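You operate a simulated robot arm through the tools that you are given. There is no shell and no other tool. Be economical: measure what you need, move in short steps, check, and stop when the job is done.

Carry out the task below with a simulated two-armed robot. There is one attempt and no reset: what you move stays moved.

TASK
Put the small cylinder from the top of the grey workbench on the shelf under the grey workbench. Stack the small blue box that says "Shims" from the top of the grey workbench on top of the small blue box marked "Seats". Take the green cap from the top of the grey workbench and put it on the black tape roll. Put the red sign on the top of the grey workbench away on the board of the small wall shelf. Stack the carton that says "Valve kit" from the top of the grey workbench on top of the carton labelled "Filters". Take the green-band cartridge from the top of the grey workbench and put it on the shelf under the grey workbench. Take the yellow torch on the top of the grey workbench and put it away on the top of the gear bench. Open the left door of the low cabinet, fetch the blue spool from the shelf in the low cabinet and set it on the top of the lower wall shelf, then shut the door. Put the small grey box labelled "Clips" from the top of the grey workbench on the red camera and the small grey box that says "Covers" on the large shackle there. Open the blue case lid. The order is free. Set down upright: small cylinder.

Only the result counts: the job must be done as asked and must still hold three seconds after the hand-in. Knocking over, shifting, dropping, spilling or breaking anything else fails it. Lids that push on must go on centred and level and be pressed home; caps that screw on are set level and turned clockwise until they are tight.

THE ROBOT
Two 6-joint arms with two-finger grippers on one trunk, on a base that drives. Base frame: it is fixed to the floor where the robot stands at the start and does not move with it; the origin is under the middle of the robot, x ahead of it, y to its left, z up; the surface under the hand at the start is at about z = 0.85. Lengths are in m, angles in degrees, forces in N, time in s.
The left shoulder is at the start at [0.07, 0.176, 1.165], the right one opposite. With the tool pointing down near the work surface each hand reaches from about 0.46 to 0.8 m from the robot's upright axis, wherever it stands, measured 20 degrees to its own side. Places, roughly: black tape roll (6x6x2 cm) [0.4, -0.8, 0.9]; blue carton, grey carton, small blue carton [0.75, -0.25, 1]; blue case lid [3.6, -1.5, 1]; blue spool (7x7x5 cm) [1.3, 0.4, 0.4]; board of the small wall shelf (14x30 cm) [2.78, 2.24, 1]; green cap (4x4x4 cm) [0.4, -0.2, 0.9]; green-band cartridge [1, -0.25, 1]; large shackle (7x9x3 cm) [1, 0.5, 0.9]; left door of the low cabinet [1.5, 0.4, 0.3]; red camera (11x7x3 cm) [0.8, 0.3, 0.9]; red sign [0.75, -0.25, 1]; shelf under the grey workbench [0.7, -0.2, 0.3]; small blue box [0.5, 0, 0.75]; small cylinder [0.5, 0.25, 1]; small grey box [0.75, 0.5, 0.75]; top of the gear bench [0.1, -3.1, 0.9]; top of the lower wall shelf (60x21 cm) [3.8, 0.12, 1.3]; yellow torch [1, 0.25, 1]. Payload 2.45 kg a hand.
Tool frame (each hand has its own): the origin (TCP) lies between the finger pads and is the grasp point; the fingertips stand 0.026 m ahead of it; z points along the fingers, y is the line along which they close. Largest opening 0.096 m; the body of the gripper starts 0.069 m behind the TCP.
Orientation is that of the tool frame in the base frame, as [roll, pitch, yaw] about the fixed x, y, z axes, in that order (R = Rz(yaw) Ry(pitch) Rx(roll)). With the fingers straight down and closing along the base's y, the tool's x points along the base's -x, its y along +y and its z along -z.

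THE INTERFACE
- The arms move only by the tool play_rows. It takes "left_deltas", "right_deltas" or both (then of equal length, played together; a hand with none holds still); each is a list of rows, each a list of 3 entries, a list of its own where there are three numbers: the finger opening in mm, from 0 to 96, then the shift along the tool's x, y, z in mm, then the turn, a rotation vector about the tool's x, y, z in degrees. In form: [[grip, [dx, dy, dz], [rx, ry, rz]], ...]. A call has 1 to 12 rows; each row shifts and turns the commanded pose from where the row before left it, along the tool's axes as they then stand. A row lasts 0.2 s, in which the tool goes at most 0.05 m and 8.6 degrees; a call with a longer step from one row to the next is refused whole, and so is a gripper value outside its range. Where a pose cannot be reached the arm comes as near as it can. A force on the tool above 40 N (or 10 N above the force at the start of the call, whichever is more), or a blocked arm, ends the call early, and 0.2 s more pass. The fingers move at their own pace and stop on an object; they squeeze with about 41 N. The grip force told is the motor's: it shows also when the fingers shut on nothing. Time passes only in rows, and 0.2 s behind the last, so rows that do not move let the fingers close. It gives the time, the measured TCP pose, the force on the tool (base axes), the opening and the grip force at its end, in the units of the frame above (readings bear some noise), with the torque about the TCP (base axes, N m) and any sound that the robot's microphone picked up.
- Cameras (640 x 400 px; columns grow to the right, rows downward): "scene" is now at [0.1304, -0.0144, 1.473]; the picture's right is [-0.18, -0.98, 0.00], its down [-0.68, 0.12, -0.72] and it looks along [0.71, -0.13, -0.69] (base axes); focal length 258 px, centre (320, 200). "left" rides on the left gripper at [0.082, -0.003, -0.098] in its tool frame; the picture's right is [0.04, 1.00, 0.00], its down [-0.73, 0.03, -0.68] and it looks along [-0.68, 0.03, 0.73] (tool axes); focal length 256 px, centre (320, 200). "right" rides on the right gripper at [0.082, 0.003, -0.098] in its tool frame; the picture's right is [-0.04, 1.00, 0.00], its down [-0.73, -0.03, -0.68] and it looks along [-0.68, -0.03, 0.73] (tool axes); focal length 256 px, centre (320, 200). There is no depth. A picture from a camera that has moved, and an enlarged one, comes with that camera's place and axes in the base frame and with its lens.
- capture(camera): a new picture of that camera. It takes no simulated time.
- lift_body(by): slides the trunk up (or, below 0, down) by that many m; the arms and the scene camera ride with it, the base frame stays. It gives what a move gives, with no picture.
- roll_base(legs): drives the robot by 1 to 6 legs, each [ahead, left, turn to the left] in m, m and degrees, along the robot's own axes; the way and the turn of a leg run together, so that a leg with both is an arc; at most 1.5 m and 180 degrees a leg. The arms and the cameras ride along, it lands a little off, and it stops where it bumps. It gives what a move gives.
- aim_head(pan, tilt): turns the head with the scene camera to pan (to the left, within 86 degrees either way) and tilt (down, from -29 to 69), counted from straight ahead of the robot. It gives what a move gives.
- zoom(camera, box): a new picture of the part [left, top, right, bottom] of that camera's present view, enlarged. It takes no simulated time.
- job_done(): hands the job in; it is judged then, once.

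Go step by step. Nothing tells you exact positions but the pictures and the camera data: compare them with the known pose of the tool, close in by small moves and look again before you grip or let go. The budget is 556 turns and 370 pictures, counting those below and the enlarged ones. Unless the task says otherwise, let go and move clear before handing in.

The tools are called after "Call:" as a command line: name --argument value ..., lists and objects as JSON in quotes. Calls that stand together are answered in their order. play_rows: Moves the arms, as the interface text tells. Its arguments: {"type":"object","properties":{"left_deltas":{"type":"array"},"right_deltas":{"type":"array"}},"required":[]} The other tools are called the same way: lift_body (by) slides the trunk up or down; roll_base (legs) drives the base; aim_head (pan, tilt) turns the head that bears the scene camera; capture (camera) takes a picture; zoom (camera, box) takes an enlarged picture of a part of a camera's view; job_done () hands the job in.

At the start:

```text
t: 0.0
left_tool_pos: [0.6047, 0.2791, 1.1814]
left_ee_rot: [179.9, 0.0, 179.9]
left_force: [-0.4, 0.2, 0.1]
left_moment: [0.0, 0.0, -0.01]
left_finger_gap: 0.0957
left_finger_force: 0.0
right_tool_pos: [0.505, -0.1851, 1.1352]
right_ee_rot: [-180.0, 0.0, 180.0]
right_force: [0.6, 0.8, -0.2]
right_moment: [0.04, -0.02, -0.01]
right_finger_gap: 0.0959
right_finger_force: 0.0
trunk travel left (down, up): [-0.65, 0.19]
robot x, y, heading: [-0.0025, 0.002, -0.1]
head pan, tilt: [-10.2, 43.8]
```

scene: 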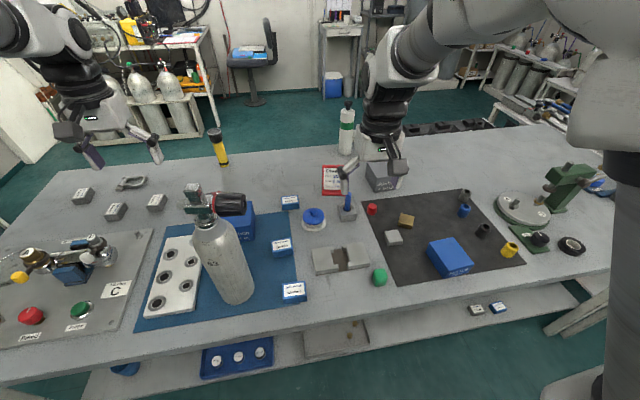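
right: 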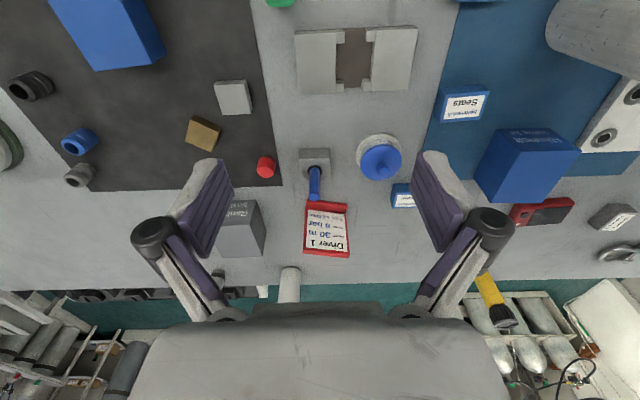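
left: 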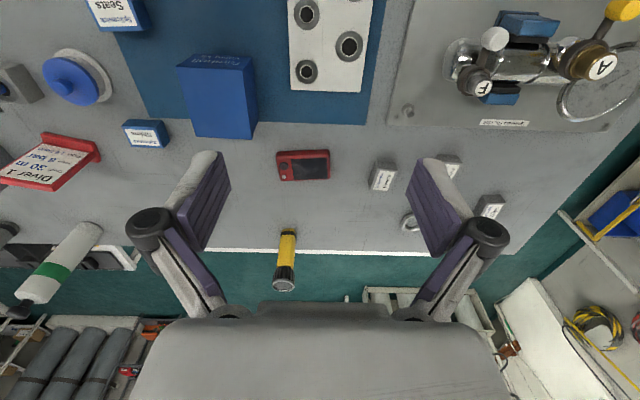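

I see the workbench with many items. First I enlarge the views to read the labels and locate items.

Call:
zoom --camera "scene" --box '[40, 120, 340, 310]'

Call:
zoom --camera "scene" --box '[300, 100, 620, 310]'

Call:
zoom --camera "left" --box '[0, 0, 640, 300]'

Call:
zoom --camera "right" --box '[0, 0, 640, 300]'

```text
2.11 times, centred on (190, 215) of scene
camera zoom: at [0.1304, -0.0144, 1.473], right [-0.18, -0.98, 0.0], down [-0.68, 0.12, -0.72], along [0.71, -0.13, -0.69], focal length 544 px, centre (594, 168)
```

zoom: 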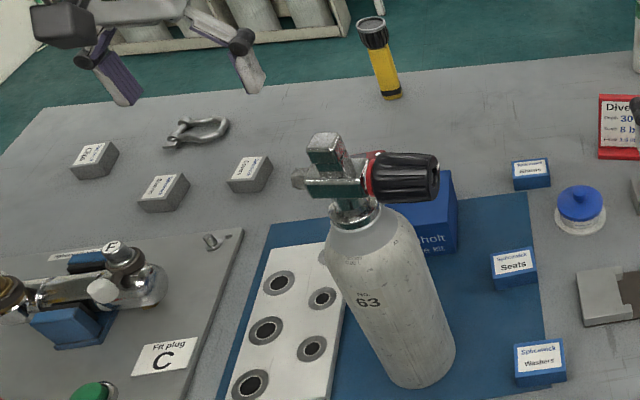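

```text
1.90 times, centred on (460, 205) of scene
camera zoom: at [0.1304, -0.0144, 1.473], right [-0.18, -0.98, 0.0], down [-0.68, 0.12, -0.72], along [0.71, -0.13, -0.69], focal length 492 px, centre (53, 190)
```

zoom: 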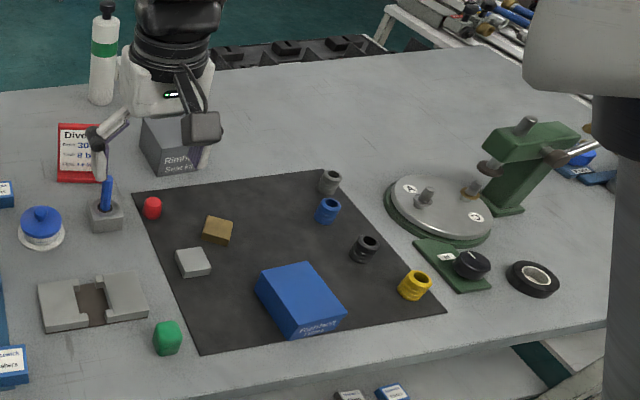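

```text
1.00 times, centred on (320, 150) of left (not enlarged: the box is as wide or as high as the picture)
camera zoom: at [0.5239, 0.2764, 1.28], right [-0.04, 1.0, 0.0], down [0.73, 0.03, 0.68], along [0.68, 0.03, -0.73], focal length 256 px, centre (320, 250)
```

zoom: 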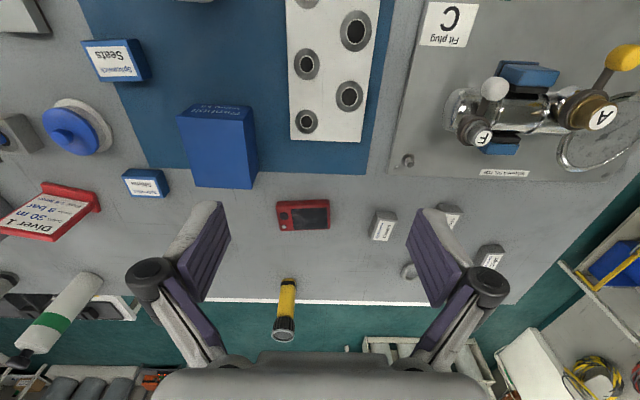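

```text
1.00 times, centred on (320, 150) of right (not enlarged: the box is as wide or as high as the picture)
camera zoom: at [0.4224, -0.1814, 1.2338], right [0.04, 1.0, 0.0], down [0.73, -0.03, 0.68], along [0.68, -0.03, -0.73], focal length 256 px, centre (320, 250)
```

zoom: 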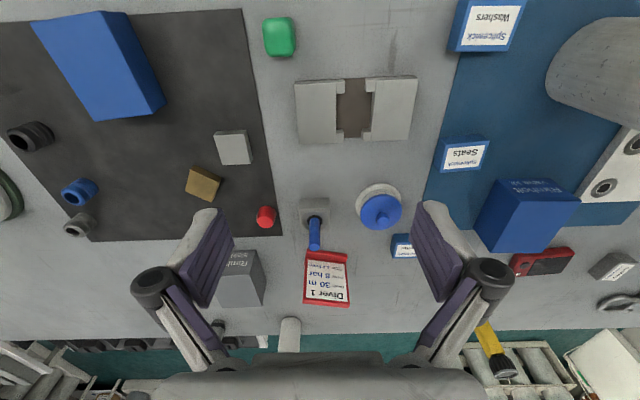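

Call:
zoom --camera "left" --box '[360, 140, 520, 240]'

Call:
zoom --camera "left" --box '[80, 0, 280, 160]'

Call:
zoom --camera "right" --box '[200, 180, 360, 280]'

Call:
zoom --camera "scene" --box '[40, 170, 240, 290]'

Call:
zoom --camera "scene" --box '[420, 230, 500, 290]'

```text
4.00 times, centred on (440, 190) of left
camera zoom: at [0.5239, 0.2764, 1.28], right [-0.04, 1.0, 0.0], down [0.73, 0.03, 0.68], along [0.68, 0.03, -0.73], focal length 1024 px, centre (-160, 240)
```

zoom: 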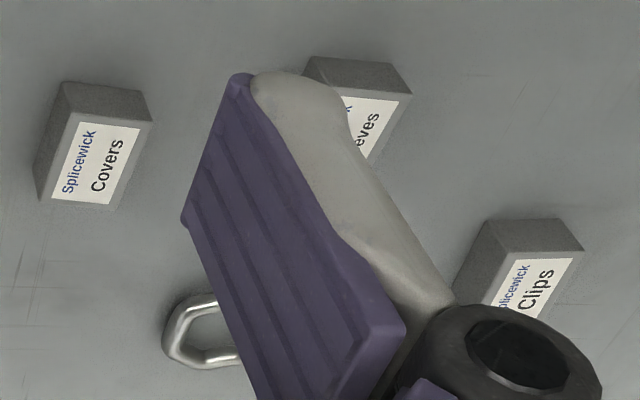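

```text
2.50 times, centred on (180, 80) of left
camera zoom: at [0.5239, 0.2764, 1.28], right [-0.04, 1.0, 0.0], down [0.73, 0.03, 0.68], along [0.68, 0.03, -0.73], focal length 640 px, centre (670, 500)
```

zoom: 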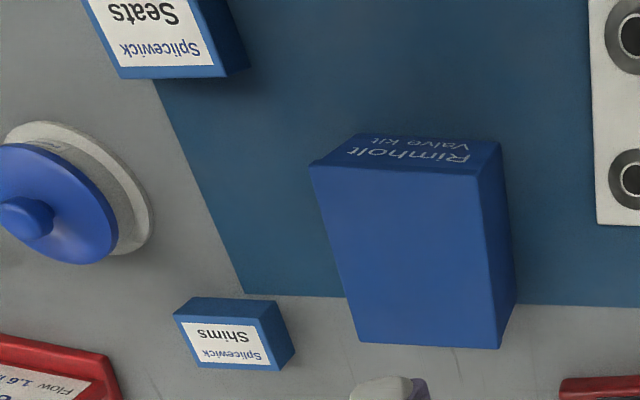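

```text
4.00 times, centred on (280, 230) of right
camera zoom: at [0.4224, -0.1814, 1.2338], right [0.04, 1.0, 0.0], down [0.73, -0.03, 0.68], along [0.68, -0.03, -0.73], focal length 1024 px, centre (480, 80)
```

zoom: 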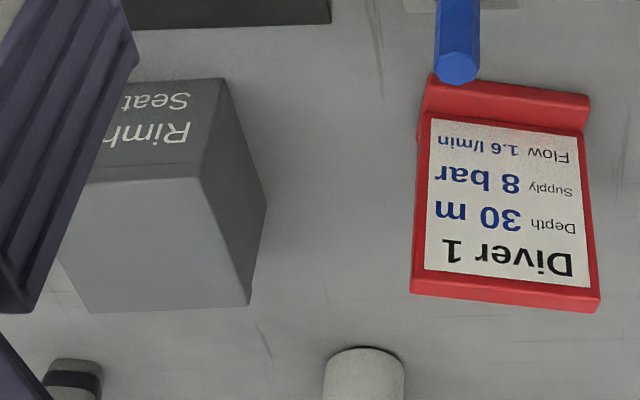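

```text
3.20 times, centred on (140, 230) of scene
camera zoom: at [0.1304, -0.0144, 1.473], right [-0.18, -0.98, 0.0], down [-0.68, 0.12, -0.72], along [0.71, -0.13, -0.69], focal length 827 px, centre (896, 104)
```

zoom: 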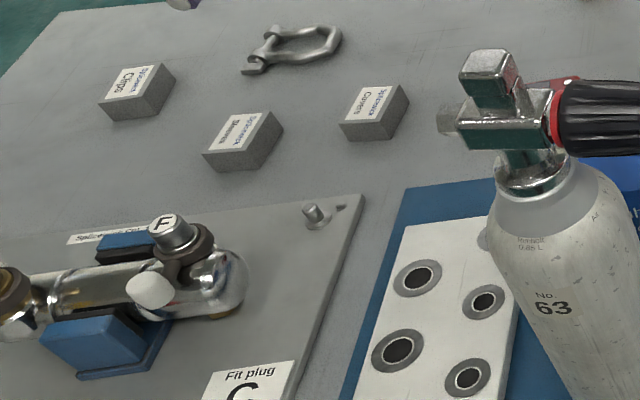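

```text
6.67 times, centred on (460, 260) of scene
camera zoom: at [0.1304, -0.0144, 1.473], right [-0.18, -0.98, 0.0], down [-0.68, 0.12, -0.72], along [0.71, -0.13, -0.69], focal length 1723 px, centre (-613, -200)
```

zoom: 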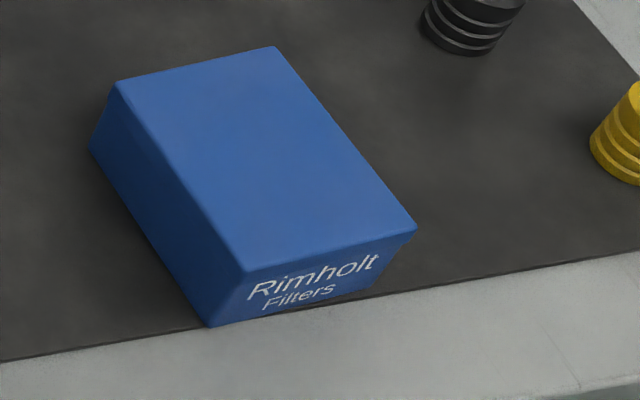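

Call:
aim_head --pan 20 --tilt 15

Call:
capture --camera "scene"

Call:
aim_head --pan 80 --tilt 30

Call:
capture --camera "scene"

Call:
aim_head --pan -35 --tilt 15

Call:
capture --camera "scene"

Call:
aim_head --pan -84 --tilt 25

Call:
capture --camera "scene"

Call:
aim_head --pan 0 --tilt 65

Call:
capture --camera "scene"

```text
t: 0.9
left_tool_pos: [0.6051, 0.2788, 1.1806]
left_ee_rot: [-180.0, 0.0, -179.9]
left_force: [0.1, -1.0, 0.5]
left_moment: [0.01, -0.03, 0.01]
left_finger_gap: 0.096
left_finger_force: 0.1
right_tool_pos: [0.5049, -0.184, 1.1358]
right_ee_rot: [-179.9, 0.1, -179.9]
right_force: [0.3, 0.4, -0.4]
right_moment: [0.01, -0.01, -0.01]
right_finger_gap: 0.0961
right_finger_force: 0.0
trunk travel left (down, up): [-0.65, 0.19]
robot x, y, heading: [0.004, 0.0005, 0.1]
head pan, tilt: [20.0, 15.0]
```

```text
357 pictures are left
camera scene: at [0.1373, 0.0319, 1.518], right [0.34, -0.94, 0.0], down [-0.24, -0.09, -0.97], along [0.91, 0.33, -0.26], focal length 258 px, centre (320, 200)
```

scene: 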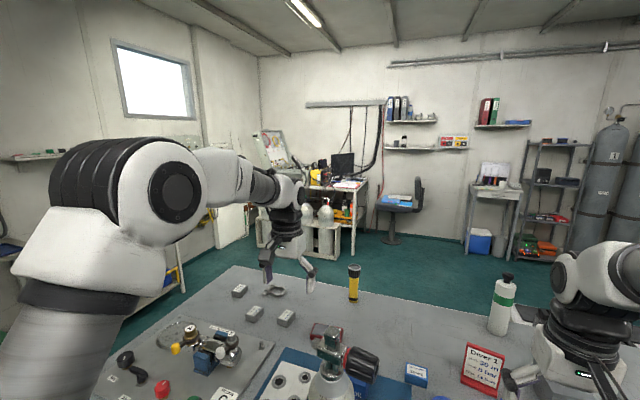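

```text
t: 2.2
left_tool_pos: [0.6048, 0.2775, 1.1819]
left_ee_rot: [-179.9, 0.0, 180.0]
left_force: [0.8, -0.2, 0.1]
left_moment: [-0.03, 0.02, -0.01]
left_finger_gap: 0.0956
left_finger_force: 0.1
right_tool_pos: [0.5049, -0.1846, 1.1347]
right_ee_rot: [180.0, 0.0, -180.0]
right_force: [-0.9, -0.6, 0.9]
right_moment: [0.02, 0.0, 0.01]
right_finger_gap: 0.0958
right_finger_force: 0.0
trunk travel left (down, up): [-0.65, 0.19]
robot x, y, heading: [0.0003, 0.0017, 0.4]
head pan, tilt: [80.0, 30.0]
```

```text
356 pictures are left
camera scene: at [0.0653, 0.0891, 1.4939], right [0.98, -0.17, 0.0], down [-0.09, -0.49, -0.87], along [0.15, 0.85, -0.5], focal length 258 px, centre (320, 200)
```

scene: 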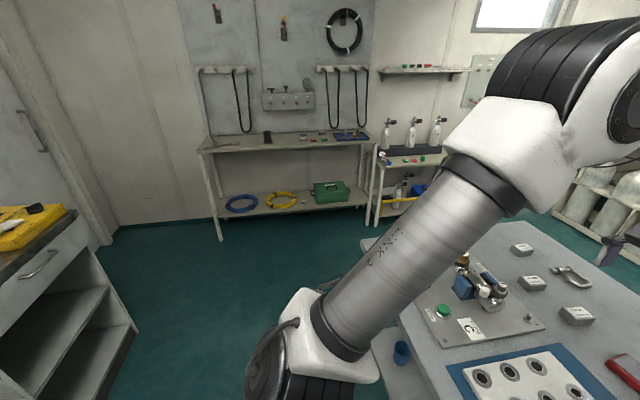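

```text
t: 4.2
left_tool_pos: [0.6063, 0.2784, 1.182]
left_ee_rot: [-179.9, 0.0, -179.9]
left_force: [0.5, 0.5, -0.6]
left_moment: [-0.02, 0.01, 0.02]
left_finger_gap: 0.0961
left_finger_force: 0.0
right_tool_pos: [0.5044, -0.1846, 1.1352]
right_ee_rot: [179.9, 0.0, 180.0]
right_force: [0.7, -0.4, 0.3]
right_moment: [0.01, 0.0, 0.01]
right_finger_gap: 0.0961
right_finger_force: 0.0
trunk travel left (down, up): [-0.65, 0.19]
robot x, y, heading: [-0.0005, 0.0024, 0.2]
head pan, tilt: [-35.0, 15.0]
```

```text
355 pictures are left
camera scene: at [0.126, -0.0535, 1.5181], right [-0.57, -0.82, 0.0], down [-0.21, 0.15, -0.97], along [0.79, -0.55, -0.26], focal length 258 px, centre (320, 200)
```

scene: 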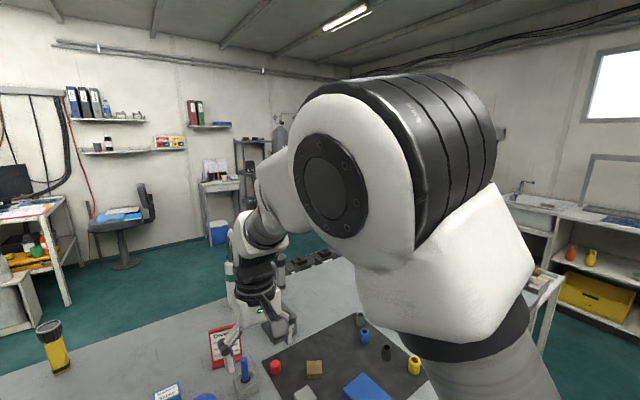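

```text
t: 5.4
left_tool_pos: [0.6061, 0.278, 1.1819]
left_ee_rot: [-180.0, 0.0, -179.9]
left_force: [0.7, 0.9, 0.0]
left_moment: [0.0, 0.01, 0.01]
left_finger_gap: 0.096
left_finger_force: 0.1
right_tool_pos: [0.5032, -0.1839, 1.1345]
right_ee_rot: [-180.0, 0.0, -180.0]
right_force: [0.2, -0.2, 0.8]
right_moment: [-0.03, 0.04, 0.0]
right_finger_gap: 0.0961
right_finger_force: 0.0
trunk travel left (down, up): [-0.65, 0.19]
robot x, y, heading: [-0.0014, 0.0006, 0.3]
head pan, tilt: [-84.0, 25.0]
```

```text
354 pictures are left
camera scene: at [0.0592, -0.0916, 1.5019], right [-0.99, -0.11, 0.0], down [-0.04, 0.42, -0.91], along [0.1, -0.9, -0.42], focal length 258 px, centre (320, 200)
```

scene: 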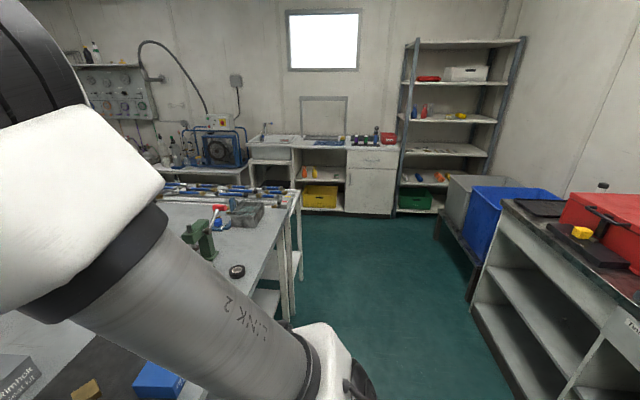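

```text
t: 6.9
left_tool_pos: [0.6059, 0.2786, 1.1817]
left_ee_rot: [-180.0, 0.0, -180.0]
left_force: [0.5, -0.6, 0.1]
left_moment: [0.0, -0.02, -0.01]
left_finger_gap: 0.0959
left_finger_force: 0.1
right_tool_pos: [0.5036, -0.1839, 1.135]
right_ee_rot: [180.0, 0.0, -180.0]
right_force: [0.5, 1.1, 0.2]
right_moment: [0.01, -0.02, -0.01]
right_finger_gap: 0.0961
right_finger_force: 0.1
trunk travel left (down, up): [-0.65, 0.19]
robot x, y, heading: [0.0, 0.0001, 0.1]
head pan, tilt: [0.0, 65.0]
```

```text
353 pictures are left
camera scene: at [0.1102, 0.0, 1.4463], right [0.0, -1.0, 0.0], down [-0.91, 0.0, -0.42], along [0.42, 0.0, -0.91], focal length 258 px, centre (320, 200)
```

scene: 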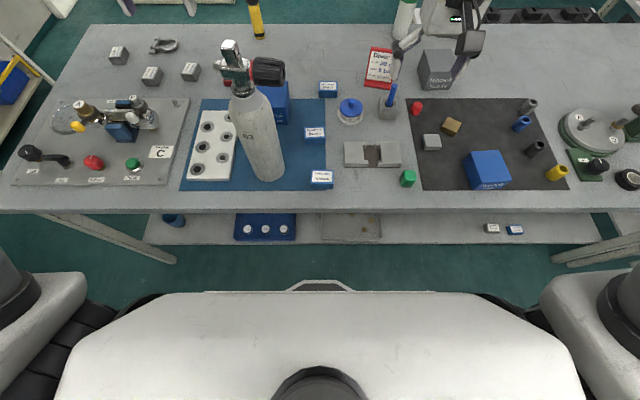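

The tank ("small cylinder") stands about (0.45, 0.13) and gets in the way of the rest, so it goes first. I back off and survey the lower shelf.

Call:
roll_base --legs '[[-0.4, 0, 0]]'

Call:
lift_body --by -0.6

Call:
aim_head --pan 0 --tilt 25

Call:
capture --camera "scene"

```text
t: 9.4
left_tool_pos: [0.205, 0.2795, 1.1817]
left_ee_rot: [-180.0, -0.1, -179.8]
left_force: [-0.8, -0.5, 0.5]
left_moment: [0.0, -0.01, -0.01]
left_finger_gap: 0.096
left_finger_force: 0.0
right_tool_pos: [0.1054, -0.183, 1.1344]
right_ee_rot: [179.9, -0.1, -179.9]
right_force: [-0.2, -0.6, -0.5]
right_moment: [0.0, 0.02, -0.02]
right_finger_gap: 0.0962
right_finger_force: 0.1
trunk travel left (down, up): [-0.65, 0.19]
robot x, y, heading: [-0.3996, 0.001, 0.3]
head pan, tilt: [0.0, 65.0]
```

```text
refused: -0.6 is not a number from -0.4 to 0.4
```

```text
t: 10.5
left_tool_pos: [0.2043, 0.2788, 1.1796]
left_ee_rot: [-180.0, 0.0, -179.7]
left_force: [0.3, -1.0, 0.4]
left_moment: [0.0, 0.0, 0.02]
left_finger_gap: 0.0963
left_finger_force: 0.1
right_tool_pos: [0.1053, -0.1844, 1.1351]
right_ee_rot: [-179.9, 0.0, -179.8]
right_force: [-0.7, -0.8, -0.5]
right_moment: [0.01, -0.02, 0.05]
right_finger_gap: 0.096
right_finger_force: 0.1
trunk travel left (down, up): [-0.65, 0.19]
robot x, y, heading: [-0.4003, 0.0005, -0.0]
head pan, tilt: [0.0, 25.0]
```

```text
352 pictures are left
camera scene: at [-0.2581, -0.0001, 1.5018], right [0.0, -1.0, 0.0], down [-0.42, 0.0, -0.91], along [0.91, 0.0, -0.42], focal length 258 px, centre (320, 200)
```

scene: 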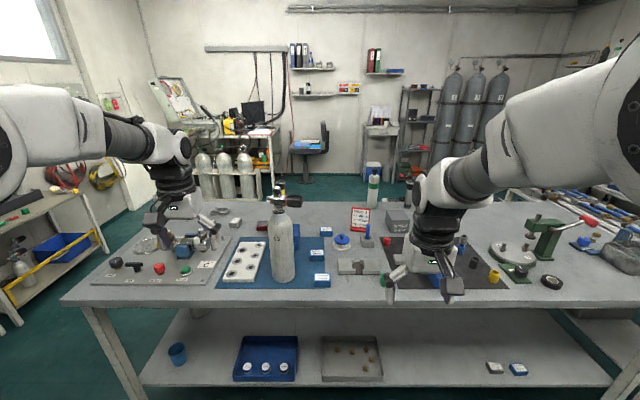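

Call:
play_rows --left_deltas '[[96, [0, 0, 0], [0, -8.2, 0]], [96, [0, 0, 0], [0, -8.2, 0]], [96, [0, 0, 0], [0, -8.2, 0]], [96, [0, 0, 0], [0, -8.2, 0]], [96, [0, 0, 0], [0, -8.2, 0]], [96, [0, 0, 0], [0, -8.2, 0]], [96, [0, 0, 0], [0, -8.2, 0]], [96, [0, 0, 0], [0, -8.2, 0]], [96, [0, 0, 0], [0, -8.2, 0]], [96, [0, 0, 0], [0, -8.2, 0]], [96, [0, 0, 0], [0, -8, 0]]]'

Call:
lift_body --by -0.18

Call:
capture --camera "scene"

Call:
capture --camera "left"

```text
t: 12.9
left_tool_pos: [0.2061, 0.2793, 1.1803]
left_ee_rot: [60.5, 89.9, 60.7]
left_force: [0.2, -0.2, 0.4]
left_moment: [0.01, 0.0, -0.01]
left_finger_gap: 0.0959
left_finger_force: 0.1
left hand out of reach, approached as far as the arm can: row 6
right_tool_pos: [0.1059, -0.183, 1.1341]
right_ee_rot: [180.0, -0.1, -179.8]
right_force: [-0.1, -0.3, -0.4]
right_moment: [0.0, 0.04, 0.01]
right_finger_gap: 0.0961
right_finger_force: 0.1
trunk travel left (down, up): [-0.65, 0.19]
robot x, y, heading: [-0.4021, -0.0016, 0.2]
head pan, tilt: [0.0, 25.0]
```

```text
t: 14.9
left_tool_pos: [0.2056, 0.2807, 1.0024]
left_ee_rot: [-7.4, 90.0, -7.1]
left_force: [0.0, 0.5, -0.1]
left_moment: [-0.02, -0.01, 0.02]
left_finger_gap: 0.0959
left_finger_force: 0.0
right_tool_pos: [0.1053, -0.1848, 0.9534]
right_ee_rot: [180.0, -0.1, -179.8]
right_force: [-0.3, 0.0, -1.4]
right_moment: [0.0, -0.01, 0.03]
right_finger_gap: 0.096
right_finger_force: 0.1
trunk travel left (down, up): [-0.47, 0.37]
robot x, y, heading: [-0.4009, -0.0008, 0.1]
head pan, tilt: [0.0, 25.0]
```

```text
351 pictures are left
camera scene: at [-0.2586, -0.0002, 1.322], right [0.0, -1.0, 0.0], down [-0.42, 0.0, -0.91], along [0.91, 0.0, -0.42], focal length 258 px, centre (320, 200)
```

scene: 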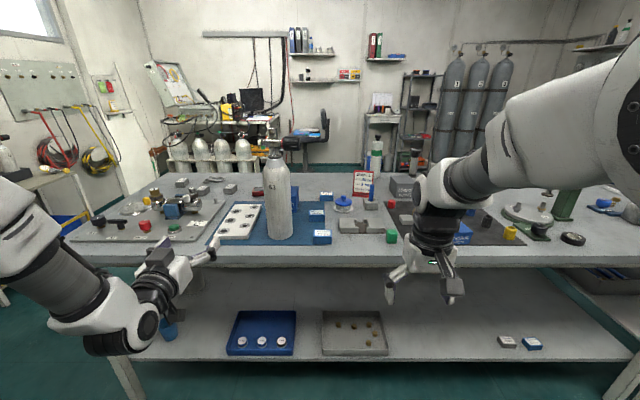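

```text
350 pictures are left
camera left: at [0.1063, 0.2778, 0.9201], right [0.0, 1.0, -0.04], down [-0.68, 0.03, 0.73], along [0.73, 0.03, 0.68], focal length 256 px, centre (320, 200)
```

left: 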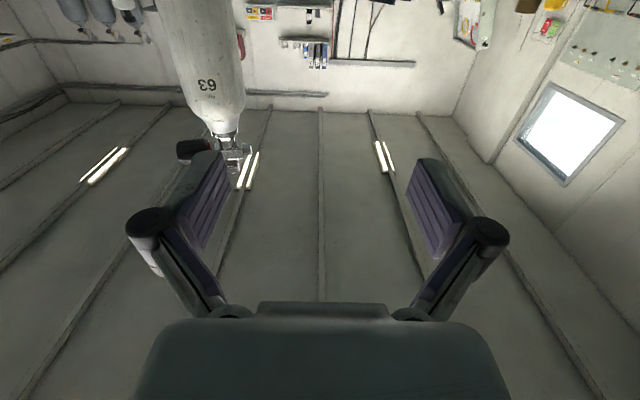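

Call:
roll_base --legs '[[0, -0.148, 0], [0.18, 0, 0]]'

Call:
capture --camera "scene"

Call:
capture --camera "left"

```text
t: 17.4
left_tool_pos: [0.387, 0.1334, 1.0018]
left_ee_rot: [175.7, 89.9, 176.0]
left_force: [-0.5, -0.4, 0.2]
left_moment: [0.03, -0.02, -0.02]
left_finger_gap: 0.0963
left_finger_force: 0.2
right_tool_pos: [0.2872, -0.329, 0.9555]
right_ee_rot: [-179.9, -0.1, -179.7]
right_force: [0.5, -0.6, 0.0]
right_moment: [0.0, 0.03, -0.03]
right_finger_gap: 0.0961
right_finger_force: 0.2
trunk travel left (down, up): [-0.47, 0.37]
robot x, y, heading: [-0.2185, -0.1489, 0.4]
head pan, tilt: [0.0, 25.0]
```

```text
349 pictures are left
camera scene: at [-0.076, -0.1467, 1.3218], right [0.0, -1.0, 0.0], down [-0.42, 0.0, -0.91], along [0.91, 0.0, -0.42], focal length 258 px, centre (320, 200)
```

scene: 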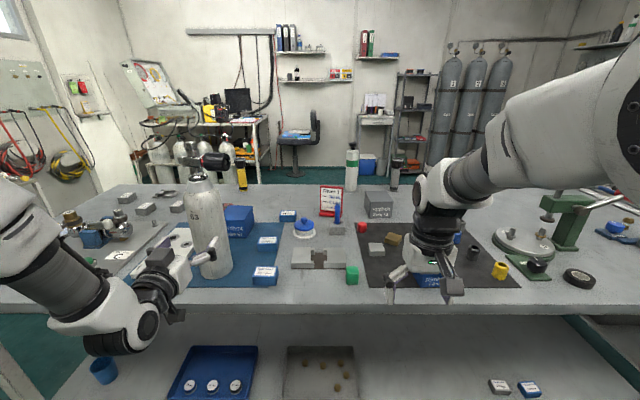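

```text
348 pictures are left
camera left: at [0.2881, 0.1318, 0.9196], right [0.0, 1.0, -0.04], down [-0.68, 0.03, 0.73], along [0.73, 0.03, 0.68], focal length 256 px, centre (320, 200)
```

left: 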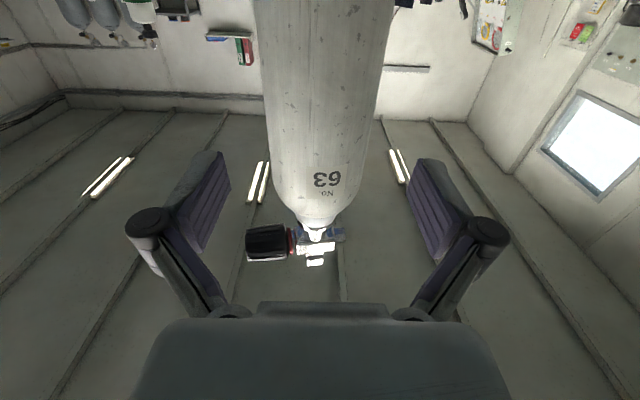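

Call:
zoom --camera "left" --box '[240, 50, 400, 150]'

Call:
zoom --camera "scene" --box '[140, 150, 300, 290]'

```text
4.00 times, centred on (320, 100) of left
camera zoom: at [0.2881, 0.1318, 0.9196], right [0.0, 1.0, -0.04], down [-0.68, 0.03, 0.73], along [0.73, 0.03, 0.68], focal length 1024 px, centre (320, 600)
```

zoom: 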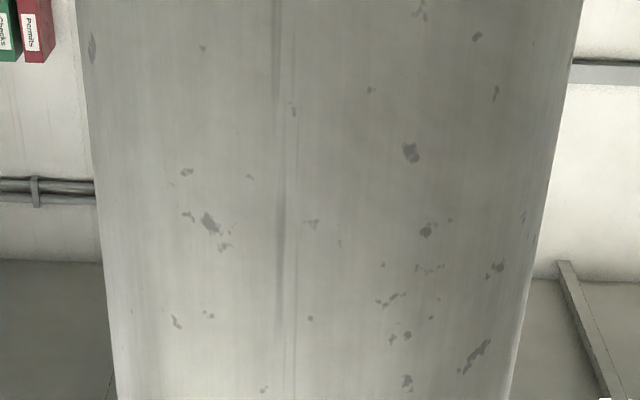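

```text
2.86 times, centred on (220, 220) of scene
camera zoom: at [-0.076, -0.1467, 1.3218], right [0.0, -1.0, 0.0], down [-0.42, 0.0, -0.91], along [0.91, 0.0, -0.42], focal length 738 px, centre (606, 143)
```

zoom: 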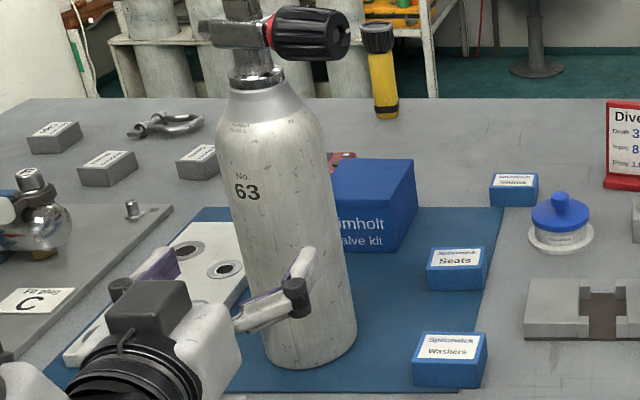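

Call:
play_rows --left_deltas '[[96, [0, 0, 25], [0, 0, 0]], [96, [0, 0, 25], [0, 0, 0]], [96, [0, 0, 24], [0, 0, 0]], [96, [0, 0, 24], [0, 0, 0]]]'

Call:
capture --camera "left"

Call:
zoom --camera "scene" --box '[140, 150, 300, 290]'

```text
t: 18.4
left_tool_pos: [0.4851, 0.1352, 0.9993]
left_ee_rot: [-169.2, 89.9, -169.0]
left_force: [0.2, -0.2, 0.7]
left_moment: [0.0, -0.03, -0.01]
left_finger_gap: 0.0955
left_finger_force: 0.0
right_tool_pos: [0.2872, -0.3291, 0.9545]
right_ee_rot: [-180.0, -0.1, -179.7]
right_force: [0.7, 0.0, -0.7]
right_moment: [-0.04, 0.02, -0.01]
right_finger_gap: 0.0962
right_finger_force: 0.1
trunk travel left (down, up): [-0.47, 0.37]
robot x, y, heading: [-0.2197, -0.1477, 0.5]
head pan, tilt: [0.0, 25.0]
```

```text
345 pictures are left
camera left: at [0.3864, 0.1331, 0.9178], right [-0.01, 1.0, -0.04], down [-0.68, 0.03, 0.73], along [0.73, 0.03, 0.68], focal length 256 px, centre (320, 200)
```

left: 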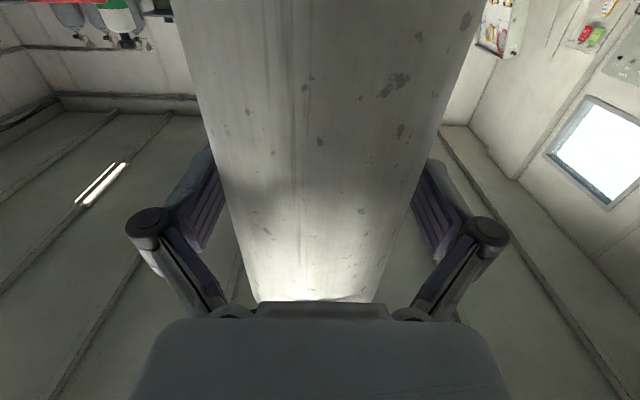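

```text
2.86 times, centred on (220, 220) of scene
camera zoom: at [-0.0759, -0.1467, 1.3217], right [0.0, -1.0, 0.0], down [-0.42, 0.0, -0.91], along [0.91, 0.0, -0.42], focal length 738 px, centre (606, 143)
```

zoom: 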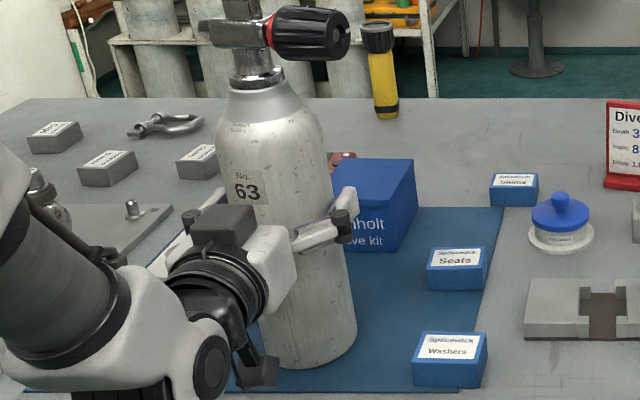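

Fingers straddle the tank, centred. Closing.

Call:
play_rows --left_deltas '[[60, [0, 0, 0], [0, 0, 0]], [60, [0, 0, 0], [0, 0, 0]], [60, [0, 0, 0], [0, 0, 0]], [60, [0, 0, 0], [0, 0, 0]]]'

Call:
play_rows --left_deltas '[[60, [-10, 0, 0], [0, 0, 0]], [60, [-20, 0, 0], [0, 0, 0]], [60, [-20, 0, 0], [0, 0, 0]]]'

Call:
capture --camera "scene"

```text
t: 19.4
left_tool_pos: [0.4829, 0.1342, 1.0002]
left_ee_rot: [160.8, 90.0, 161.0]
left_force: [-3.6, -3.9, -0.3]
left_moment: [-0.16, 0.21, 0.0]
left_finger_gap: 0.0799
left_finger_force: 41.0
right_tool_pos: [0.2865, -0.3293, 0.9542]
right_ee_rot: [180.0, 0.0, -179.7]
right_force: [0.4, 0.0, 0.5]
right_moment: [-0.03, -0.02, 0.0]
right_finger_gap: 0.0963
right_finger_force: 0.1
trunk travel left (down, up): [-0.47, 0.37]
robot x, y, heading: [-0.2182, -0.1459, 0.2]
head pan, tilt: [0.0, 25.0]
```

```text
t: 20.2
left_tool_pos: [0.4845, 0.1356, 1.0492]
left_ee_rot: [-166.1, 89.9, -165.8]
left_force: [0.2, 0.8, -12.8]
left_moment: [0.01, -0.02, -0.01]
left_finger_gap: 0.08
left_finger_force: 40.7
right_tool_pos: [0.287, -0.3294, 0.9554]
right_ee_rot: [-179.8, 0.0, -179.8]
right_force: [0.0, -0.2, 1.0]
right_moment: [-0.04, 0.0, 0.01]
right_finger_gap: 0.0962
right_finger_force: 0.0
trunk travel left (down, up): [-0.47, 0.37]
robot x, y, heading: [-0.2164, -0.1445, 0.3]
head pan, tilt: [0.0, 25.0]
```

```text
343 pictures are left
camera scene: at [-0.0754, -0.1459, 1.3216], right [0.0, -1.0, 0.0], down [-0.42, 0.0, -0.91], along [0.91, 0.0, -0.42], focal length 258 px, centre (320, 200)
```

scene: 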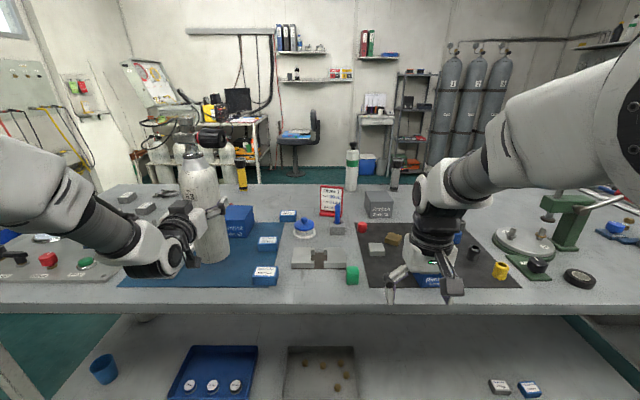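

Call:
roll_base --legs '[[-0.25, 0, 0], [0, -0.575, 0]]'

Call:
play_rows --right_deltas '[[96, [20, 0, -40], [0, 0, 0]], [96, [20, 0, -40], [0, 0, 0]], [96, [0, 0, -40], [0, 0, 0]]]'

Call:
capture --camera "scene"

```text
t: 24.9
left_tool_pos: [0.2339, -0.4575, 1.0494]
left_ee_rot: [-168.6, 89.7, -169.3]
left_force: [0.2, 0.1, -12.9]
left_moment: [0.02, -0.05, 0.01]
left_finger_gap: 0.08
left_finger_force: 40.7
right_tool_pos: [0.0307, -0.9176, 0.9548]
right_ee_rot: [-179.9, -0.1, 179.5]
right_force: [-0.6, -0.1, 0.5]
right_moment: [-0.01, -0.03, -0.03]
right_finger_gap: 0.0959
right_finger_force: 0.0
trunk travel left (down, up): [-0.47, 0.37]
robot x, y, heading: [-0.4763, -0.7287, -1.0]
head pan, tilt: [0.0, 25.0]
```

```text
t: 25.7
left_tool_pos: [0.2348, -0.4582, 1.0474]
left_ee_rot: [-169.3, 89.7, -169.9]
left_force: [-0.4, -0.1, -13.3]
left_moment: [0.04, -0.01, 0.0]
left_finger_gap: 0.08
left_finger_force: 40.8
right_tool_pos: [-0.0006, -0.9168, 1.0711]
right_ee_rot: [-180.0, -0.3, 179.4]
right_force: [0.7, -0.3, 0.0]
right_moment: [0.0, -0.01, 0.02]
right_finger_gap: 0.0962
right_finger_force: 0.0
right hand out of reach, approached as far as the arm can: row 3
trunk travel left (down, up): [-0.47, 0.37]
robot x, y, heading: [-0.4728, -0.7334, -0.4]
head pan, tilt: [0.0, 25.0]
```

```text
342 pictures are left
camera scene: at [-0.3288, -0.7299, 1.3215], right [-0.01, -1.0, 0.0], down [-0.42, 0.0, -0.91], along [0.91, -0.01, -0.42], focal length 258 px, centre (320, 200)
```

scene: 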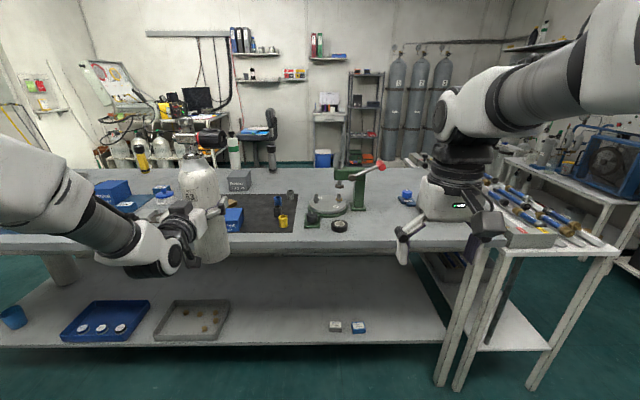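

Call:
lift_body --by -0.4

Call:
lift_body --by -0.15

Call:
roll_base --legs '[[0, 0, 0.8], [0.1, 0, 0]]'

Call:
capture --camera "scene"

```text
t: 29.5
left_tool_pos: [0.233, -0.4582, 0.6487]
left_ee_rot: [-163.6, 89.8, -164.1]
left_force: [0.1, 0.5, -12.6]
left_moment: [0.01, -0.03, -0.02]
left_finger_gap: 0.0802
left_finger_force: 40.8
right_tool_pos: [-0.0017, -0.9181, 0.6715]
right_ee_rot: [-179.9, -0.2, 179.4]
right_force: [0.0, -1.1, -0.4]
right_moment: [0.03, -0.02, -0.02]
right_finger_gap: 0.0961
right_finger_force: 0.1
trunk travel left (down, up): [-0.07, 0.77]
robot x, y, heading: [-0.4735, -0.7276, -0.6]
head pan, tilt: [0.0, 25.0]
```

```text
t: 30.6
left_tool_pos: [0.2339, -0.4588, 0.5786]
left_ee_rot: [18.3, 90.0, 17.5]
left_force: [0.7, -0.3, -12.5]
left_moment: [0.0, -0.03, 0.01]
left_finger_gap: 0.08
left_finger_force: 41.1
right_tool_pos: [-0.0016, -0.9181, 0.6022]
right_ee_rot: [-179.9, -0.3, 179.5]
right_force: [-0.4, 0.4, -0.6]
right_moment: [0.02, -0.01, 0.02]
right_finger_gap: 0.096
right_finger_force: 0.1
right hand out of reach, approached as far as the arm can: row 1
trunk travel left (down, up): [0.0, 0.84]
robot x, y, heading: [-0.4731, -0.7291, -0.6]
head pan, tilt: [0.0, 25.0]
```

```text
t: 32.1
left_tool_pos: [0.3304, -0.4462, 0.5782]
left_ee_rot: [-165.5, 89.9, -165.2]
left_force: [0.1, 0.4, -12.8]
left_moment: [0.0, -0.08, 0.0]
left_finger_gap: 0.0798
left_finger_force: 41.0
right_tool_pos: [0.1021, -0.9094, 0.6019]
right_ee_rot: [180.0, -0.2, -179.7]
right_force: [-0.3, -0.2, 0.3]
right_moment: [-0.01, 0.0, -0.03]
right_finger_gap: 0.0958
right_finger_force: 0.2
trunk travel left (down, up): [0.0, 0.84]
robot x, y, heading: [-0.3747, -0.7306, 0.6]
head pan, tilt: [0.0, 25.0]
```

```text
341 pictures are left
camera scene: at [-0.2299, -0.7275, 0.8516], right [0.0, -1.0, 0.0], down [-0.42, 0.0, -0.91], along [0.91, 0.0, -0.42], focal length 258 px, centre (320, 200)
```

scene: 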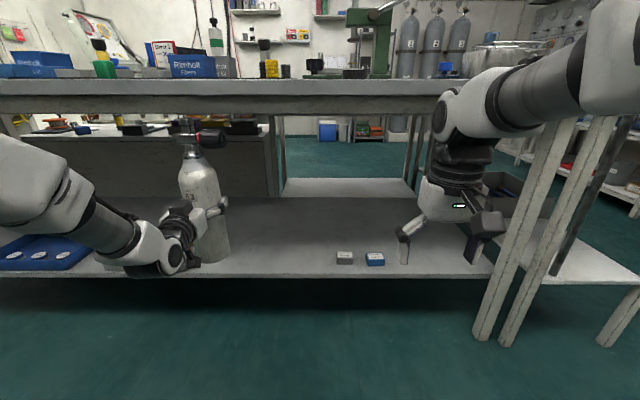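

Call:
play_rows --left_deltas '[[60, [20, 0, 0], [0, 0, 0]], [60, [20, 0, 0], [0, 0, 0]], [60, [20, 0, 0], [0, 0, 0]]]'

Call:
roll_base --legs '[[0.22, 0, 0]]'

Call:
capture --camera "scene"

```text
t: 32.9
left_tool_pos: [0.33, -0.446, 0.5184]
left_ee_rot: [-164.6, 89.7, -164.2]
left_force: [0.4, -0.3, -12.7]
left_moment: [0.01, -0.04, 0.02]
left_finger_gap: 0.0801
left_finger_force: 41.1
right_tool_pos: [0.1027, -0.9093, 0.6007]
right_ee_rot: [-179.9, -0.2, -179.7]
right_force: [0.0, -0.1, -0.5]
right_moment: [0.02, 0.01, -0.01]
right_finger_gap: 0.0961
right_finger_force: 0.0
trunk travel left (down, up): [0.0, 0.84]
robot x, y, heading: [-0.3707, -0.7332, 0.4]
head pan, tilt: [0.0, 25.0]
```

```text
t: 34.6
left_tool_pos: [0.5549, -0.4475, 0.519]
left_ee_rot: [-166.9, 89.7, -166.6]
left_force: [-0.7, 0.3, -12.0]
left_moment: [0.05, -0.07, 0.0]
left_finger_gap: 0.0796
left_finger_force: 41.1
right_tool_pos: [0.3257, -0.909, 0.6017]
right_ee_rot: [-179.8, -0.2, -179.8]
right_force: [-0.4, -0.2, 0.4]
right_moment: [0.0, 0.0, 0.01]
right_finger_gap: 0.0961
right_finger_force: 0.2
trunk travel left (down, up): [0.0, 0.84]
robot x, y, heading: [-0.1459, -0.7291, 0.3]
head pan, tilt: [0.0, 25.0]
```

```text
340 pictures are left
camera scene: at [-0.005, -0.7269, 0.8516], right [0.0, -1.0, 0.0], down [-0.42, 0.0, -0.91], along [0.91, 0.0, -0.42], focal length 258 px, centre (320, 200)
```

scene: 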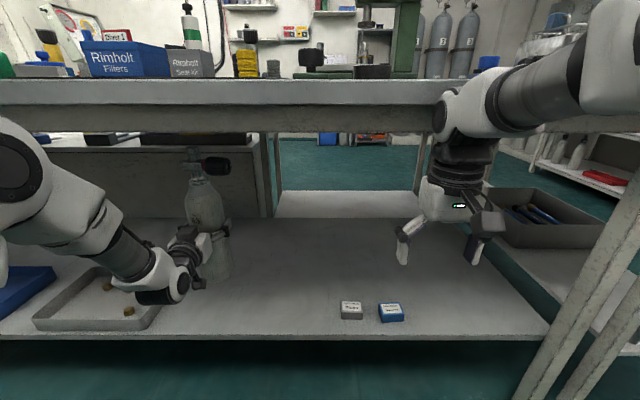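

Call:
play_rows --left_deltas '[[60, [15, 0, 0], [0, 0, 0]], [60, [10, 0, 0], [0, 0, 0]]]'

Call:
play_rows --left_deltas '[[60, [4, 0, 0], [0, 0, 0]], [60, [4, 0, 0], [0, 0, 0]]]'

Call:
zoom --camera "scene" --box '[100, 130, 300, 340]'

```text
t: 35.2
left_tool_pos: [0.5548, -0.4458, 0.4933]
left_ee_rot: [-170.5, 89.7, -170.3]
left_force: [1.0, 0.4, -12.6]
left_moment: [0.03, -0.04, 0.03]
left_finger_gap: 0.0798
left_finger_force: 40.7
right_tool_pos: [0.3266, -0.91, 0.6011]
right_ee_rot: [-180.0, -0.1, -179.9]
right_force: [0.0, -0.1, 0.2]
right_moment: [0.03, 0.02, -0.01]
right_finger_gap: 0.0961
right_finger_force: 0.1
trunk travel left (down, up): [0.0, 0.84]
robot x, y, heading: [-0.1499, -0.7291, 0.1]
head pan, tilt: [0.0, 25.0]
```

```text
t: 35.8
left_tool_pos: [0.5551, -0.4461, 0.4858]
left_ee_rot: [-167.8, 89.8, -167.6]
left_force: [0.4, -0.1, -12.7]
left_moment: [0.0, -0.03, -0.01]
left_finger_gap: 0.0799
left_finger_force: 41.2
right_tool_pos: [0.3258, -0.9097, 0.6017]
right_ee_rot: [-179.9, -0.2, -179.8]
right_force: [-0.1, 0.4, 0.6]
right_moment: [0.02, 0.01, -0.01]
right_finger_gap: 0.0963
right_finger_force: 0.0
trunk travel left (down, up): [0.0, 0.84]
robot x, y, heading: [-0.1508, -0.7283, 0.3]
head pan, tilt: [0.0, 25.0]
```

```text
1.90 times, centred on (200, 235) of scene
camera zoom: at [-0.005, -0.7269, 0.8516], right [0.0, -1.0, 0.0], down [-0.42, 0.0, -0.91], along [0.91, 0.0, -0.42], focal length 492 px, centre (549, 133)
```

zoom: 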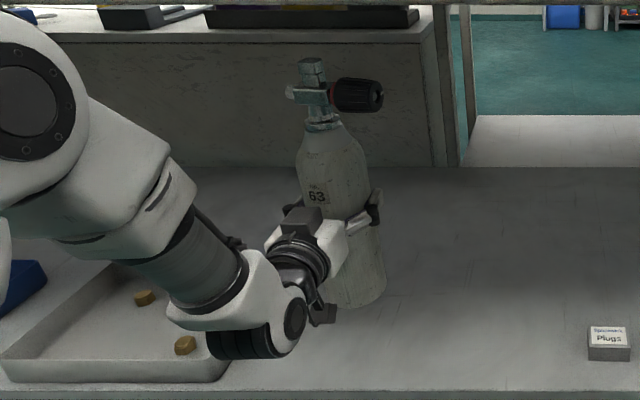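

Call:
play_rows --left_deltas '[[60, [3, 0, 0], [0, 0, 0]], [60, [3, 0, 0], [0, 0, 0]]]'

Call:
play_rows --left_deltas '[[60, [3, 0, 0], [0, 0, 0]], [60, [3, 0, 0], [0, 0, 0]]]'

```text
t: 36.4
left_tool_pos: [0.5557, -0.4467, 0.4795]
left_ee_rot: [-166.8, 89.7, -166.7]
left_force: [-0.2, -0.4, -13.3]
left_moment: [0.02, -0.03, -0.04]
left_finger_gap: 0.0799
left_finger_force: 41.3
right_tool_pos: [0.3264, -0.9079, 0.601]
right_ee_rot: [-180.0, -0.1, -179.9]
right_force: [0.8, 0.4, -0.6]
right_moment: [-0.01, 0.0, 0.02]
right_finger_gap: 0.0962
right_finger_force: 0.1
trunk travel left (down, up): [0.0, 0.84]
robot x, y, heading: [-0.1456, -0.7264, 0.1]
head pan, tilt: [0.0, 25.0]
```

```text
t: 37.0
left_tool_pos: [0.5552, -0.4483, 0.4745]
left_ee_rot: [-166.9, 89.7, -166.8]
left_force: [0.4, -0.1, -12.6]
left_moment: [-0.03, -0.01, -0.04]
left_finger_gap: 0.08
left_finger_force: 40.7
right_tool_pos: [0.3259, -0.9091, 0.6021]
right_ee_rot: [-179.9, -0.2, -179.9]
right_force: [0.0, -0.8, -0.1]
right_moment: [-0.01, -0.02, 0.0]
right_finger_gap: 0.0959
right_finger_force: 0.1
trunk travel left (down, up): [0.0, 0.84]
robot x, y, heading: [-0.148, -0.7275, 0.2]
head pan, tilt: [0.0, 25.0]
```

Call:
play_rows --left_deltas '[[60, [3, 0, 0], [0, 0, 0]], [60, [3, 0, 0], [0, 0, 0]], [60, [3, 0, 0], [0, 0, 0]]]'

Call:
capture --camera "scene"

```text
t: 37.8
left_tool_pos: [0.5551, -0.4478, 0.4662]
left_ee_rot: [-168.6, 89.6, -168.4]
left_force: [0.7, -0.4, -13.5]
left_moment: [-0.02, -0.07, -0.03]
left_finger_gap: 0.0797
left_finger_force: 41.1
right_tool_pos: [0.3269, -0.9094, 0.6007]
right_ee_rot: [-180.0, -0.2, -179.9]
right_force: [0.0, -0.3, 0.3]
right_moment: [0.0, 0.02, 0.0]
right_finger_gap: 0.0959
right_finger_force: 0.1
trunk travel left (down, up): [0.0, 0.84]
robot x, y, heading: [-0.1515, -0.7277, 0.0]
head pan, tilt: [0.0, 25.0]
```

```text
338 pictures are left
camera scene: at [-0.005, -0.7269, 0.8516], right [0.0, -1.0, 0.0], down [-0.42, 0.0, -0.91], along [0.91, 0.0, -0.42], focal length 258 px, centre (320, 200)
```

scene: 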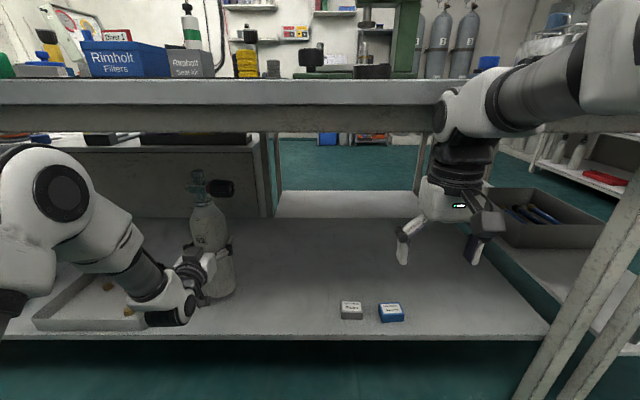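

Call:
play_rows --left_deltas '[[60, [3, 0, 0], [0, 0, 0]], [60, [3, 0, 0], [0, 0, 0]], [60, [3, 0, 0], [0, 0, 0]]]'

Call:
play_rows --left_deltas '[[60, [3, 0, 0], [0, 0, 0]], [60, [3, 0, 0], [0, 0, 0]], [60, [3, 0, 0], [0, 0, 0]]]'

Call:
zoom --camera "scene" --box '[100, 160, 280, 340]'

```text
t: 38.6
left_tool_pos: [0.5544, -0.4471, 0.4562]
left_ee_rot: [-166.7, 89.9, -166.7]
left_force: [0.7, 0.5, -11.8]
left_moment: [0.03, -0.03, 0.01]
left_finger_gap: 0.08
left_finger_force: 41.2
right_tool_pos: [0.3269, -0.9094, 0.6009]
right_ee_rot: [-180.0, -0.3, -179.9]
right_force: [-0.6, -0.6, 0.2]
right_moment: [0.01, 0.0, -0.01]
right_finger_gap: 0.0961
right_finger_force: 0.0
trunk travel left (down, up): [0.0, 0.84]
robot x, y, heading: [-0.1451, -0.729, 0.0]
head pan, tilt: [0.0, 25.0]
```

```text
t: 39.4
left_tool_pos: [0.5551, -0.4468, 0.4458]
left_ee_rot: [-167.7, 89.6, -167.5]
left_force: [0.2, 0.1, -13.3]
left_moment: [0.01, -0.03, -0.01]
left_finger_gap: 0.08
left_finger_force: 40.8
right_tool_pos: [0.3263, -0.9105, 0.6014]
right_ee_rot: [-179.9, -0.2, -179.9]
right_force: [0.0, -0.7, 0.0]
right_moment: [-0.03, -0.01, 0.0]
right_finger_gap: 0.096
right_finger_force: 0.0
trunk travel left (down, up): [0.0, 0.84]
robot x, y, heading: [-0.1463, -0.7317, 0.6]
head pan, tilt: [0.0, 25.0]
```

```text
2.22 times, centred on (190, 250) of scene
camera zoom: at [-0.005, -0.7269, 0.8516], right [0.0, -1.0, 0.0], down [-0.42, 0.0, -0.91], along [0.91, 0.0, -0.42], focal length 574 px, centre (609, 89)
```

zoom: 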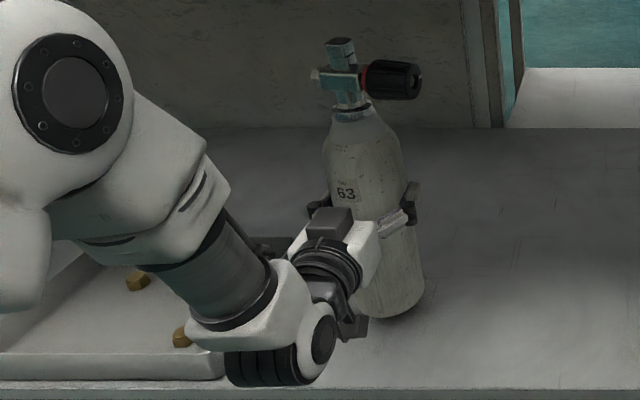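

Call:
play_rows --left_deltas '[[60, [3, 0, 0], [0, 0, 0]], [60, [3, 0, 0], [0, 0, 0]]]'

Call:
play_rows --left_deltas '[[60, [3, 0, 0], [0, 0, 0]], [60, [3, 0, 0], [0, 0, 0]]]'

Call:
play_rows --left_deltas '[[60, [3, 0, 0], [0, 0, 0]], [60, [3, 0, 0], [0, 0, 0]]]'

```text
t: 40.0
left_tool_pos: [0.5556, -0.4461, 0.4402]
left_ee_rot: [-169.2, 89.7, -168.9]
left_force: [-0.4, -0.5, -13.4]
left_moment: [0.02, -0.03, 0.01]
left_finger_gap: 0.0798
left_finger_force: 40.8
right_tool_pos: [0.3268, -0.9095, 0.6012]
right_ee_rot: [-179.8, -0.2, -180.0]
right_force: [0.0, 1.1, 0.0]
right_moment: [0.01, 0.04, 0.0]
right_finger_gap: 0.0961
right_finger_force: 0.1
trunk travel left (down, up): [0.0, 0.84]
robot x, y, heading: [-0.1445, -0.7279, 0.2]
head pan, tilt: [0.0, 25.0]
```

```text
t: 40.6
left_tool_pos: [0.5555, -0.4482, 0.4344]
left_ee_rot: [-168.3, 89.7, -168.1]
left_force: [0.0, 0.1, -11.9]
left_moment: [0.04, -0.01, -0.01]
left_finger_gap: 0.0799
left_finger_force: 41.4
right_tool_pos: [0.3273, -0.9103, 0.6004]
right_ee_rot: [-179.9, -0.2, -180.0]
right_force: [-0.2, -1.0, 1.0]
right_moment: [-0.01, -0.01, 0.0]
right_finger_gap: 0.0959
right_finger_force: 0.1
trunk travel left (down, up): [0.0, 0.84]
robot x, y, heading: [-0.1509, -0.7273, -0.1]
head pan, tilt: [0.0, 25.0]
```

```text
t: 41.2
left_tool_pos: [0.5534, -0.4484, 0.4285]
left_ee_rot: [-168.1, 89.9, -168.0]
left_force: [-0.1, -0.1, -12.3]
left_moment: [-0.02, -0.04, 0.0]
left_finger_gap: 0.0801
left_finger_force: 40.4
right_tool_pos: [0.327, -0.9095, 0.601]
right_ee_rot: [-179.8, -0.2, -179.9]
right_force: [0.6, -0.1, -0.5]
right_moment: [0.0, -0.02, 0.01]
right_finger_gap: 0.096
right_finger_force: 0.1
trunk travel left (down, up): [0.0, 0.84]
robot x, y, heading: [-0.1472, -0.7243, 0.3]
head pan, tilt: [0.0, 25.0]
```

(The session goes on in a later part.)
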